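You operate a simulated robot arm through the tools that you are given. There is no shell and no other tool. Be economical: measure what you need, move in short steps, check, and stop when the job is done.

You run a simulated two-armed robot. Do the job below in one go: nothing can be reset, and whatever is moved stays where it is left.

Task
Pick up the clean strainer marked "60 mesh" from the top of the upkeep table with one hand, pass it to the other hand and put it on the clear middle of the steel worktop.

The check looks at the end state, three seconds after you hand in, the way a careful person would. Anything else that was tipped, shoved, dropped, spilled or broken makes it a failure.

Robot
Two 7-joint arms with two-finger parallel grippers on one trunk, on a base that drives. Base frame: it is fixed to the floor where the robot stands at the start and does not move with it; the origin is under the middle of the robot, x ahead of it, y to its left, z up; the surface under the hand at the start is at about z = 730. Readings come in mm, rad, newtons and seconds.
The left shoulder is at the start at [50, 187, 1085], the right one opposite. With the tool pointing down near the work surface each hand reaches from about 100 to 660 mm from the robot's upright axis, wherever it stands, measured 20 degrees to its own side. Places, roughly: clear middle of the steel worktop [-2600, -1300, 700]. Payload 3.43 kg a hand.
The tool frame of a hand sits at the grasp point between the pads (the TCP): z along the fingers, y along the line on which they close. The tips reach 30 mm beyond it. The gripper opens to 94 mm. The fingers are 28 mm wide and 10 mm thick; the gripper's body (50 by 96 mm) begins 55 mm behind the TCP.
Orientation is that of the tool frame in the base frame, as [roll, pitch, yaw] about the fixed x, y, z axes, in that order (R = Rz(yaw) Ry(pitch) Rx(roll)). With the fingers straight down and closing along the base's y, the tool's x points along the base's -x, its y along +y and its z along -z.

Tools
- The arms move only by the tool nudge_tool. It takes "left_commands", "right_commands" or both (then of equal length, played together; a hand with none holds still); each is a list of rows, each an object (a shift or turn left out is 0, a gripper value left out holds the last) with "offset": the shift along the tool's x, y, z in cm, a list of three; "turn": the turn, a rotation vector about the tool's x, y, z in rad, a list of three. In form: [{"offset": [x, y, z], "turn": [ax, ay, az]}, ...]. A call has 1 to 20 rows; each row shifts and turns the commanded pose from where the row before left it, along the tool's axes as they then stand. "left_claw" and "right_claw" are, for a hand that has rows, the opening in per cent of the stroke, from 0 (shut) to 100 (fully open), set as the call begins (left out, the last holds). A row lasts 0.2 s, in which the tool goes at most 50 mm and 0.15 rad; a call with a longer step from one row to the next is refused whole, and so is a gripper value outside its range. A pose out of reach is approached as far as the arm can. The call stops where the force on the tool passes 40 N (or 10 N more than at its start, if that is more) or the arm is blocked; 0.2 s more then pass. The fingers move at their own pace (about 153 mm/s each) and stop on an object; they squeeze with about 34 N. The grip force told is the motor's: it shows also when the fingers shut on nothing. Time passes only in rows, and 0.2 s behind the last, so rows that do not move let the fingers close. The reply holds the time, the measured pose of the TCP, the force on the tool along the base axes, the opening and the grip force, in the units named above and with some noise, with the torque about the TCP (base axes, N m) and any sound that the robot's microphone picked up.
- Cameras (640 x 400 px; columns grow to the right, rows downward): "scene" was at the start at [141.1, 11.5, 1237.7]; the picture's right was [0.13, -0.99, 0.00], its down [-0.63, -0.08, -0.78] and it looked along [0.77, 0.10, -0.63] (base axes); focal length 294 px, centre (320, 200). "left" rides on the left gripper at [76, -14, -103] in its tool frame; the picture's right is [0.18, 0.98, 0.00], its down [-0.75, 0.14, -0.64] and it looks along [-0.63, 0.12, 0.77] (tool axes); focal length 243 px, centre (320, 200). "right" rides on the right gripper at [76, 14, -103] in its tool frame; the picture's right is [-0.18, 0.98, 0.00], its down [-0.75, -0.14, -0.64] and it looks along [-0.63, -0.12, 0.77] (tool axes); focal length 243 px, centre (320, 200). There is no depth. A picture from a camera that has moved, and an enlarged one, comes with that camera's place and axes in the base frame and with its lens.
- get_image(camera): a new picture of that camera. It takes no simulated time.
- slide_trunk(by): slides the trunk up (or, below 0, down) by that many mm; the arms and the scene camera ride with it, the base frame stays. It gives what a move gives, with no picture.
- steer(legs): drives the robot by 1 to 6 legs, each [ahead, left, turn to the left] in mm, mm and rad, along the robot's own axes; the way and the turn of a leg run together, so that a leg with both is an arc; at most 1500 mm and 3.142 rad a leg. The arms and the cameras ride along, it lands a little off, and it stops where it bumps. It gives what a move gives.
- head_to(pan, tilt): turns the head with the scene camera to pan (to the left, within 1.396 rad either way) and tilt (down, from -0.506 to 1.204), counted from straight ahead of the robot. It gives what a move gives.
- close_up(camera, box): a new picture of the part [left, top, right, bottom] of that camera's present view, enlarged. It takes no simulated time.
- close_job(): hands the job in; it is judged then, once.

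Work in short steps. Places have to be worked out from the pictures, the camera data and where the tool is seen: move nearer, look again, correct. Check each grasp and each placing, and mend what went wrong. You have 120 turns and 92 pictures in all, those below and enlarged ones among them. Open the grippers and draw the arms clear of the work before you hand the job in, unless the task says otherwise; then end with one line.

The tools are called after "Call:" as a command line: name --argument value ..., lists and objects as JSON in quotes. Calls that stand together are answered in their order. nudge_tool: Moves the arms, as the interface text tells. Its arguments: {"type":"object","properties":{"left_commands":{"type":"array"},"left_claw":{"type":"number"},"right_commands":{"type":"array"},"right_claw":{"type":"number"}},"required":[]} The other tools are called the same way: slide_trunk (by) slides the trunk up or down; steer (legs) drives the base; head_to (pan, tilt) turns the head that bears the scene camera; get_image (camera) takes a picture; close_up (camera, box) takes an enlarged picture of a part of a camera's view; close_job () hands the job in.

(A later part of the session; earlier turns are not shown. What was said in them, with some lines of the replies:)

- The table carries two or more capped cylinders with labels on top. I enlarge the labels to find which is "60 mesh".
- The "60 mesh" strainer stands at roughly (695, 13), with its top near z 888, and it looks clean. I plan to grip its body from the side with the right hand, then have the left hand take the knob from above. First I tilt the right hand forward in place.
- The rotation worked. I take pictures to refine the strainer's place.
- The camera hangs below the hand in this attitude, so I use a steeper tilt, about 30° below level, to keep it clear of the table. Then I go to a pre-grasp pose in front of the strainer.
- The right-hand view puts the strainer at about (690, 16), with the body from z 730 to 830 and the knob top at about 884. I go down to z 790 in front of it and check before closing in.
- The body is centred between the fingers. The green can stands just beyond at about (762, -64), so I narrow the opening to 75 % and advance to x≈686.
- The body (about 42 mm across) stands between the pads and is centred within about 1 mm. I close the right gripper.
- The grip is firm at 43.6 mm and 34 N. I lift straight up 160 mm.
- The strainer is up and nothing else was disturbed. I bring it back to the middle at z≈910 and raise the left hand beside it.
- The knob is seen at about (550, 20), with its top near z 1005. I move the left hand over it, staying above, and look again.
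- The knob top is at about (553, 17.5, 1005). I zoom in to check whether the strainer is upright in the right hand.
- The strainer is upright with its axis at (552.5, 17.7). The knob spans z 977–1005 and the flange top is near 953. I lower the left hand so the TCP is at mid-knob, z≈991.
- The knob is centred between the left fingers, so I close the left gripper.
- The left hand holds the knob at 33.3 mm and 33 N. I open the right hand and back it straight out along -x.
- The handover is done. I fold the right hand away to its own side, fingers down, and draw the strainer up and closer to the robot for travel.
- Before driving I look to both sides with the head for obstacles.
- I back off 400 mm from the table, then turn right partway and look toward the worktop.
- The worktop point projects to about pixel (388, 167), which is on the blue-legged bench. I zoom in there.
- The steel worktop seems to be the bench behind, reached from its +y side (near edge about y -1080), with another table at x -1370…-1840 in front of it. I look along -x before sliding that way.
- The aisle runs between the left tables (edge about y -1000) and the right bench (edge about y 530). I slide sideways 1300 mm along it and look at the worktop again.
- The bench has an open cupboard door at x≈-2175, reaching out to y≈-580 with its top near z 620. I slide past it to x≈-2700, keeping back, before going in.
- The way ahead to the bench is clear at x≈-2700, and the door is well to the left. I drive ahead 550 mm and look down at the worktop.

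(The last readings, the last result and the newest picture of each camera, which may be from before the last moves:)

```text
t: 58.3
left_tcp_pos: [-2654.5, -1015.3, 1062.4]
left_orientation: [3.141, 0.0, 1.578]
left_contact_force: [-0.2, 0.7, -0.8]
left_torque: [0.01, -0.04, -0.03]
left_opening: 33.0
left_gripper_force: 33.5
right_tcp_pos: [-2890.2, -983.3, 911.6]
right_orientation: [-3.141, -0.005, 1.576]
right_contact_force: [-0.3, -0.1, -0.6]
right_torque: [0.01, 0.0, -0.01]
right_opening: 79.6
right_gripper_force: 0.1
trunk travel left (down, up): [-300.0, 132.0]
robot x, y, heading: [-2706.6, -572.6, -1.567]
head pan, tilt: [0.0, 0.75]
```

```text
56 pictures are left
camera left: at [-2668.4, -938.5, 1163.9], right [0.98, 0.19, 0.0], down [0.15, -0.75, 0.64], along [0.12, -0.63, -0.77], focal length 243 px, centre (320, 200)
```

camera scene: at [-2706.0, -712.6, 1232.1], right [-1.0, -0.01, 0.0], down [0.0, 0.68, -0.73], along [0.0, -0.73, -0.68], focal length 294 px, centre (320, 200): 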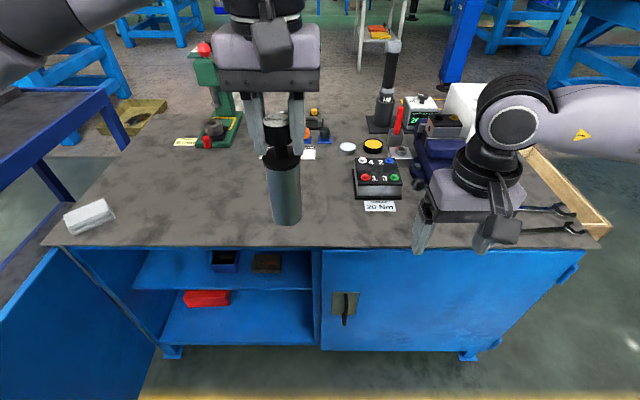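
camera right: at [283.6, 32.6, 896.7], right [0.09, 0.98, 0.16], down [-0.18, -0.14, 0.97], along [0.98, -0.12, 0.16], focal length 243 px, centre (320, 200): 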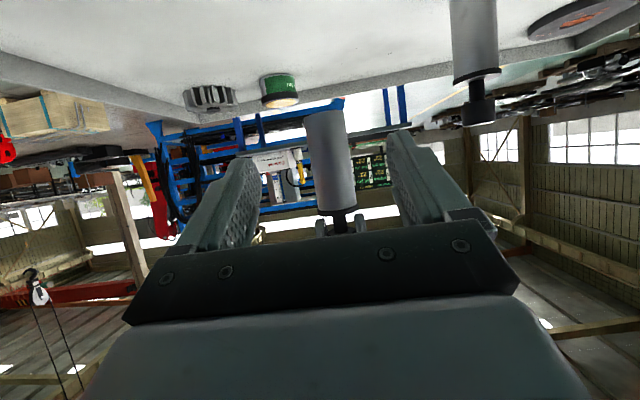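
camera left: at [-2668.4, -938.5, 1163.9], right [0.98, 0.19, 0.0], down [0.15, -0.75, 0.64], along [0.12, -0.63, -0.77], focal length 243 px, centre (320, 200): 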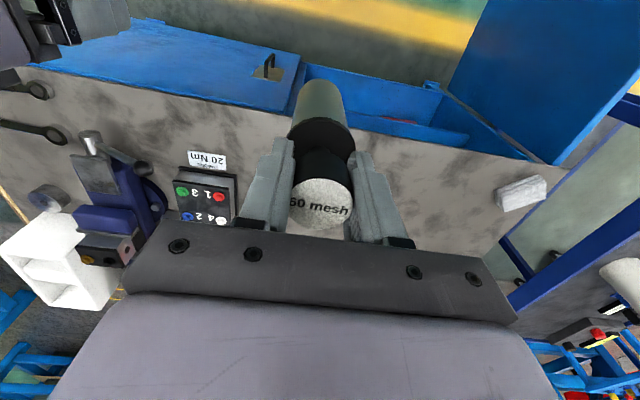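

The bench's near edge is at about y -1130, and the area around (-2605, -1295) is clear, with the gauge box near (-2855, -1320). I drive 150 mm closer so the reach is comfortable.

Call:
steer --legs '[[150, 0, 0]]'

Call:
nudge_tool --left_commands '[{"offset": [-2, 1.2, 0]}, {"offset": [-2, 1.2, 0]}, {"offset": [-2, 1.2, 0]}, {"offset": [-2, 1.2, 0]}, {"offset": [-2, 0, 0]}, {"offset": [-2, 0, 0]}]'

Call:
get_image --camera "scene"

Call:
get_image --camera "left"

```text
t: 59.6
left_tcp_pos: [-2653.3, -1166.1, 1061.1]
left_orientation: [-3.141, -0.001, 1.576]
left_contact_force: [-0.2, 0.5, -1.8]
left_torque: [0.02, 0.02, 0.01]
left_opening: 33.2
left_gripper_force: 34.4
right_tcp_pos: [-2888.8, -1132.3, 910.3]
right_orientation: [-3.141, -0.004, 1.576]
right_contact_force: [-0.1, 0.9, 0.7]
right_torque: [0.05, 0.01, 0.02]
right_opening: 79.8
right_gripper_force: 0.0
trunk travel left (down, up): [-300.0, 132.0]
robot x, y, heading: [-2705.0, -716.6, -1.565]
head pan, tilt: [0.0, 0.75]
```

```text
t: 61.0
left_tcp_pos: [-2605.4, -1283.7, 1062.2]
left_orientation: [-3.141, -0.002, 1.576]
left_contact_force: [0.4, -0.1, -1.8]
left_torque: [-0.02, -0.01, 0.02]
left_opening: 32.8
left_gripper_force: 33.8
right_tcp_pos: [-2889.9, -1133.0, 911.3]
right_orientation: [3.141, -0.002, 1.576]
right_contact_force: [0.0, -1.8, 0.5]
right_torque: [-0.01, 0.0, 0.04]
right_opening: 79.8
right_gripper_force: 0.1
trunk travel left (down, up): [-300.0, 132.0]
robot x, y, heading: [-2703.2, -723.4, -1.564]
head pan, tilt: [0.0, 0.75]
```

```text
55 pictures are left
camera scene: at [-2705.5, -862.1, 1232.0], right [-1.0, -0.01, 0.0], down [0.0, 0.68, -0.73], along [0.0, -0.73, -0.68], focal length 294 px, centre (320, 200)
```

scene: 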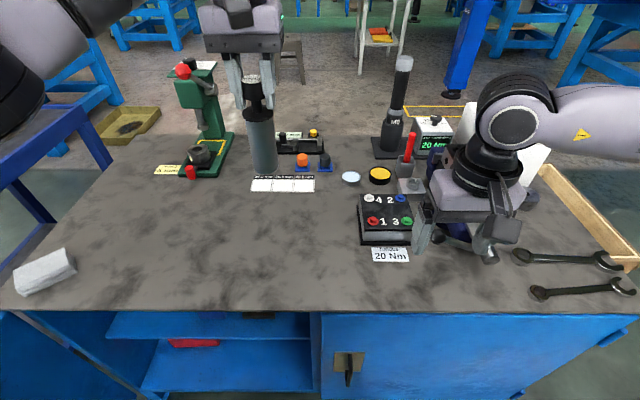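

```text
54 pictures are left
camera left: at [-2619.6, -1207.4, 1163.7], right [0.98, 0.19, 0.0], down [0.15, -0.75, 0.64], along [0.12, -0.63, -0.77], focal length 243 px, centre (320, 200)
```

left: 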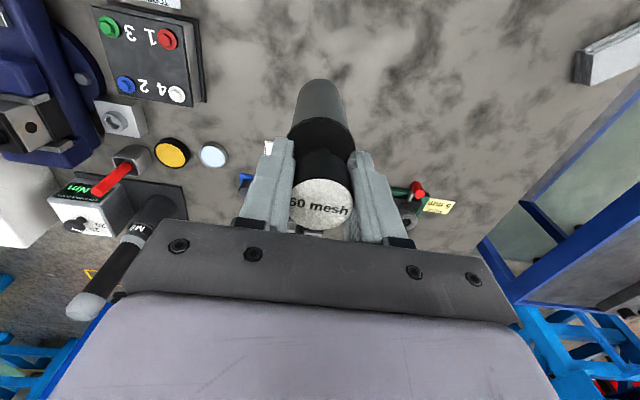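

The landing spot, pixel about (278, 244), is clear bench. I lower the strainer 195 mm to hover about 20 mm above and check.

Call:
nudge_tool --left_commands '[{"offset": [0, 0, 3]}, {"offset": [0, 0, 3]}, {"offset": [0, 0, 3]}, {"offset": [0, 0, 3]}, {"offset": [0, 0, 3]}, {"offset": [0, 0, 2.5]}, {"offset": [0, 0, 2]}]'

Call:
get_image --camera "scene"

```text
t: 62.6
left_tcp_pos: [-2604.8, -1283.7, 865.9]
left_orientation: [3.14, -0.001, 1.575]
left_contact_force: [-0.1, -0.9, -0.7]
left_torque: [0.02, -0.01, -0.03]
left_opening: 32.7
left_gripper_force: 34.2
right_tcp_pos: [-2890.4, -1131.4, 909.8]
right_orientation: [3.141, -0.004, 1.576]
right_contact_force: [-0.8, -0.3, 0.2]
right_torque: [0.02, 0.0, 0.0]
right_opening: 79.8
right_gripper_force: 0.0
trunk travel left (down, up): [-300.0, 132.0]
robot x, y, heading: [-2703.3, -721.4, -1.566]
head pan, tilt: [0.0, 0.75]
```

```text
53 pictures are left
camera scene: at [-2705.2, -862.1, 1232.1], right [-1.0, -0.01, 0.0], down [0.0, 0.68, -0.73], along [0.0, -0.73, -0.68], focal length 294 px, centre (320, 200)
```

scene: 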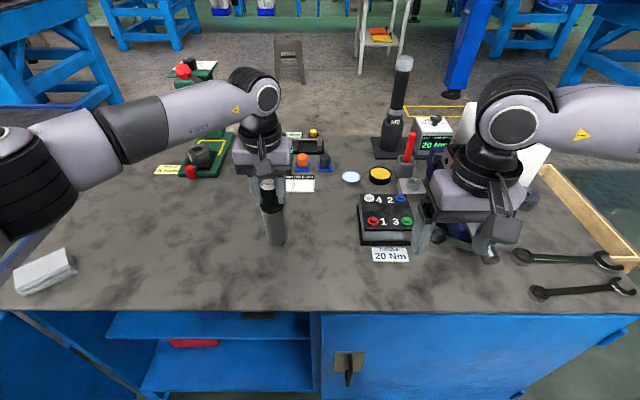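

It hovers just above the surface, so I lower gently and watch the force.

Call:
nudge_tool --left_commands '[{"offset": [0, 0, 0.5]}, {"offset": [0, 0, 0.5]}, {"offset": [0, 0, 0.3]}, {"offset": [0, 0, 0.2]}, {"offset": [0, 0, 0.2]}]'

Call:
close_up --camera "scene" --box '[220, 160, 340, 260]'

```text
t: 63.8
left_tcp_pos: [-2604.6, -1285.7, 855.9]
left_orientation: [-3.139, 0.01, 1.579]
left_contact_force: [3.7, -2.2, 34.2]
left_torque: [-0.06, -0.41, 0.0]
left_opening: 33.3
left_gripper_force: 34.3
right_tcp_pos: [-2889.2, -1131.1, 913.2]
right_orientation: [3.141, 0.0, 1.575]
right_contact_force: [-0.3, 0.0, 0.2]
right_torque: [-0.01, -0.05, 0.02]
right_opening: 79.8
right_gripper_force: 0.0
trunk travel left (down, up): [-300.0, 132.0]
robot x, y, heading: [-2701.8, -721.2, -1.568]
head pan, tilt: [0.0, 0.75]
```

```text
4.00 times, centred on (280, 210) of scene
camera zoom: at [-2705.5, -859.1, 1232.6], right [-1.0, -0.01, 0.0], down [0.0, 0.68, -0.73], along [0.0, -0.73, -0.68], focal length 1176 px, centre (480, 160)
```

zoom: 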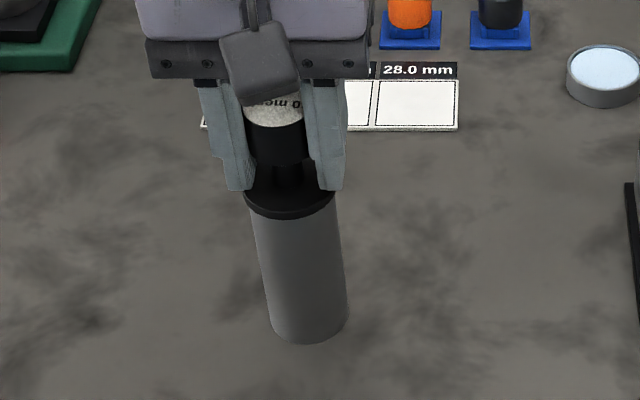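

Contact is made, pressing at 34 N with the TCP at z≈856. I ease up in small steps to relieve the load before releasing.

Call:
nudge_tool --left_commands '[{"offset": [0, 0, -0.2]}, {"offset": [0, 0, -0.2]}, {"offset": [0, 0, -0.1]}, {}]'

```text
t: 64.8
left_tcp_pos: [-2605.3, -1284.3, 855.1]
left_orientation: [3.139, 0.002, 1.575]
left_contact_force: [0.7, -6.4, 16.3]
left_torque: [-0.87, -0.06, 0.05]
left_opening: 32.9
left_gripper_force: 34.0
right_tcp_pos: [-2889.6, -1131.9, 910.9]
right_orientation: [3.141, -0.002, 1.575]
right_contact_force: [0.2, 0.1, -0.1]
right_torque: [-0.04, -0.05, 0.0]
right_opening: 79.9
right_gripper_force: 0.1
trunk travel left (down, up): [-300.0, 132.0]
robot x, y, heading: [-2702.1, -721.7, -1.566]
head pan, tilt: [0.0, 0.75]
```

There are still 16 N down and some side load, so I ease up 2 mm more.

Call:
nudge_tool --left_commands '[{"offset": [0, 0, -0.1]}, {"offset": [0, 0, -0.1]}, {}]'

Call:
close_up --camera "scene" --box '[220, 160, 340, 260]'

Call:
get_image --camera "right"

```text
t: 65.6
left_tcp_pos: [-2605.9, -1284.0, 856.4]
left_orientation: [3.141, -0.004, 1.575]
left_contact_force: [-1.6, -1.2, 3.2]
left_torque: [-0.2, 0.17, -0.05]
left_opening: 33.3
left_gripper_force: 33.6
right_tcp_pos: [-2889.9, -1131.2, 911.0]
right_orientation: [-3.141, -0.002, 1.576]
right_contact_force: [0.8, -0.2, -0.2]
right_torque: [-0.02, -0.01, -0.01]
right_opening: 79.9
right_gripper_force: 0.0
trunk travel left (down, up): [-300.0, 132.0]
robot x, y, heading: [-2703.7, -723.8, -1.563]
head pan, tilt: [0.0, 0.75]
```

```text
4.00 times, centred on (280, 210) of scene
camera zoom: at [-2705.4, -861.6, 1232.0], right [-1.0, -0.01, 0.0], down [0.0, 0.68, -0.73], along [0.0, -0.73, -0.68], focal length 1176 px, centre (480, 160)
```

zoom: 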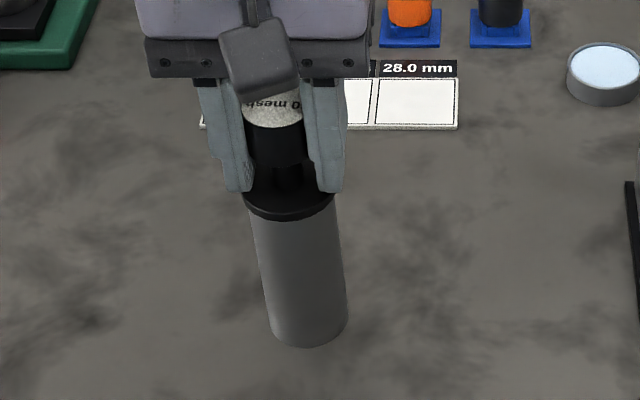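

```text
50 pictures are left
camera right: at [-2875.3, -1055.9, 1013.9], right [0.98, -0.18, 0.0], down [-0.14, -0.76, 0.64], along [-0.11, -0.63, -0.77], focal length 243 px, centre (320, 200)
```

right: 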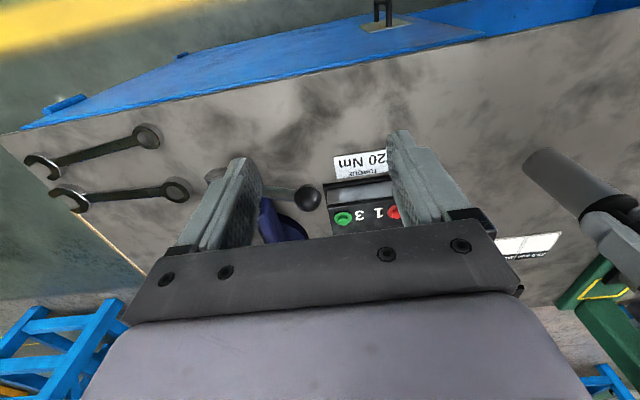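

The load is nearly gone (3 N) and the strainer stands upright, so I open the left gripper and hold still.

Call:
nudge_tool --left_commands '[{}, {}, {}]' --left_claw 85

Call:
close_up --camera "scene" --box '[220, 160, 340, 260]'

Call:
get_image --camera "left"

```text
t: 66.4
left_tcp_pos: [-2606.1, -1284.2, 856.2]
left_orientation: [3.141, -0.001, 1.577]
left_contact_force: [0.3, -0.6, -0.1]
left_torque: [0.0, 0.03, 0.04]
left_opening: 79.9
left_gripper_force: 0.1
right_tcp_pos: [-2888.7, -1132.9, 910.3]
right_orientation: [-3.142, -0.003, 1.575]
right_contact_force: [0.7, -0.4, 0.1]
right_torque: [-0.02, 0.02, 0.02]
right_opening: 79.9
right_gripper_force: 0.1
trunk travel left (down, up): [-300.0, 132.0]
robot x, y, heading: [-2703.5, -717.6, -1.568]
head pan, tilt: [0.0, 0.75]
```

```text
4.00 times, centred on (280, 210) of scene
camera zoom: at [-2705.3, -861.9, 1232.1], right [-1.0, -0.01, 0.0], down [0.0, 0.68, -0.73], along [0.0, -0.73, -0.68], focal length 1176 px, centre (480, 160)
```

zoom: 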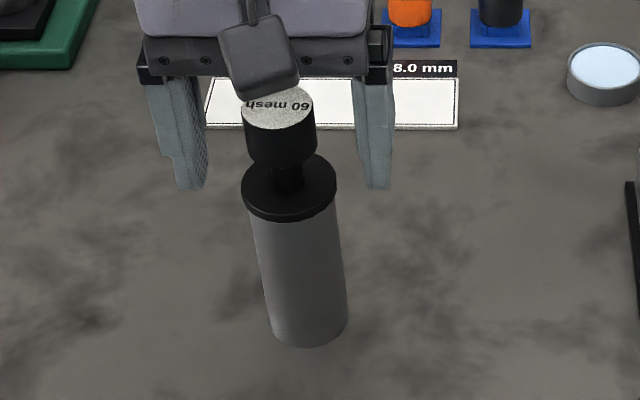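

```text
48 pictures are left
camera left: at [-2619.2, -1207.5, 959.1], right [0.98, 0.19, 0.0], down [0.15, -0.75, 0.64], along [0.12, -0.63, -0.77], focal length 243 px, centre (320, 200)
```

left: 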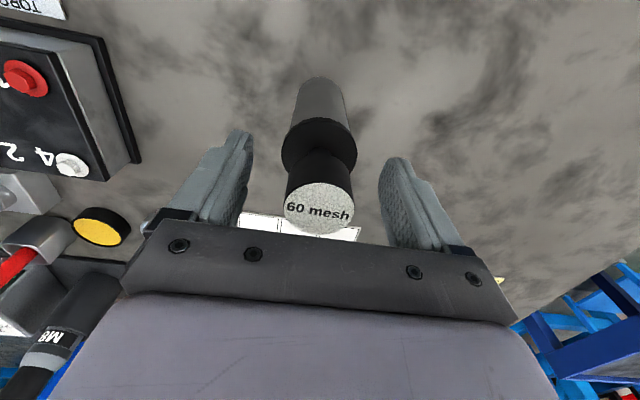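

The strainer stands on its own, centred between the open fingers. I raise the left hand straight up and then draw it back.

Call:
nudge_tool --left_commands '[{"offset": [0, 0, -1]}, {"offset": [0, 0, -2]}, {"offset": [0, 0, -3]}, {"offset": [0, 0, -3]}, {"offset": [0, 0, -3]}, {"offset": [0, 0, -3]}, {"offset": [0, 0, -3]}, {"offset": [3, 0, -1]}, {"offset": [3, 0, 0]}, {"offset": [3, 0, 0]}, {"offset": [3, 0, 0]}, {"offset": [3, 0, 0]}]'

Call:
get_image --camera "scene"

```text
t: 69.0
left_tcp_pos: [-2606.1, -1135.0, 1046.5]
left_orientation: [-3.141, 0.0, 1.577]
left_contact_force: [-0.4, -1.0, -0.3]
left_torque: [-0.02, -0.02, 0.03]
left_opening: 79.9
left_gripper_force: 0.0
right_tcp_pos: [-2890.2, -1131.5, 911.2]
right_orientation: [-3.141, -0.002, 1.576]
right_contact_force: [0.0, 0.7, 0.2]
right_torque: [-0.03, 0.0, -0.03]
right_opening: 79.8
right_gripper_force: 0.1
trunk travel left (down, up): [-300.0, 132.0]
robot x, y, heading: [-2701.7, -723.2, -1.56]
head pan, tilt: [0.0, 0.75]
```

```text
47 pictures are left
camera scene: at [-2705.2, -861.8, 1232.1], right [-1.0, -0.01, 0.0], down [0.0, 0.68, -0.73], along [0.0, -0.73, -0.68], focal length 294 px, centre (320, 200)
```

scene: 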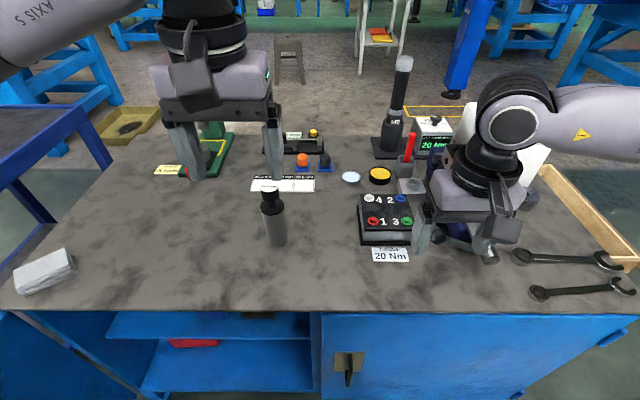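

The strainer stands upright on the clear middle of the bench. I back the robot off 300 mm so both arms are clear of the work, then check once more.

Call:
steer --legs '[[-300, 0, 0]]'

Call:
get_image --camera "scene"

```text
t: 71.1
left_tcp_pos: [-2607.8, -834.4, 1045.5]
left_orientation: [-3.14, 0.001, 1.578]
left_contact_force: [0.1, 0.1, -1.0]
left_torque: [-0.02, -0.04, 0.0]
left_opening: 79.9
left_gripper_force: 0.1
right_tcp_pos: [-2890.9, -831.4, 910.5]
right_orientation: [3.141, -0.003, 1.576]
right_contact_force: [-0.3, 0.7, 0.4]
right_torque: [-0.02, -0.01, 0.01]
right_opening: 79.9
right_gripper_force: 0.1
trunk travel left (down, up): [-300.0, 132.0]
robot x, y, heading: [-2706.8, -421.0, -1.563]
head pan, tilt: [0.0, 0.75]
```

```text
46 pictures are left
camera scene: at [-2706.8, -561.5, 1232.1], right [-1.0, -0.01, 0.0], down [0.0, 0.68, -0.73], along [0.0, -0.73, -0.68], focal length 294 px, centre (320, 200)
```

scene: 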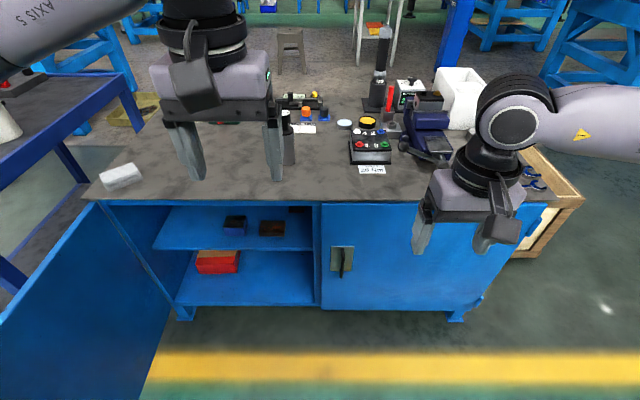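

The strainer still stands upright, nothing else has moved, and both hands are open and clear, so I hand in.

Call:
close_job

```text
The job is handed in.
```

The "60 mesh" strainer was picked up with the right hand, passed to the left and now stands upright on the clear middle of the steel worktop, with nothing else seen to move and both hands open and clear.
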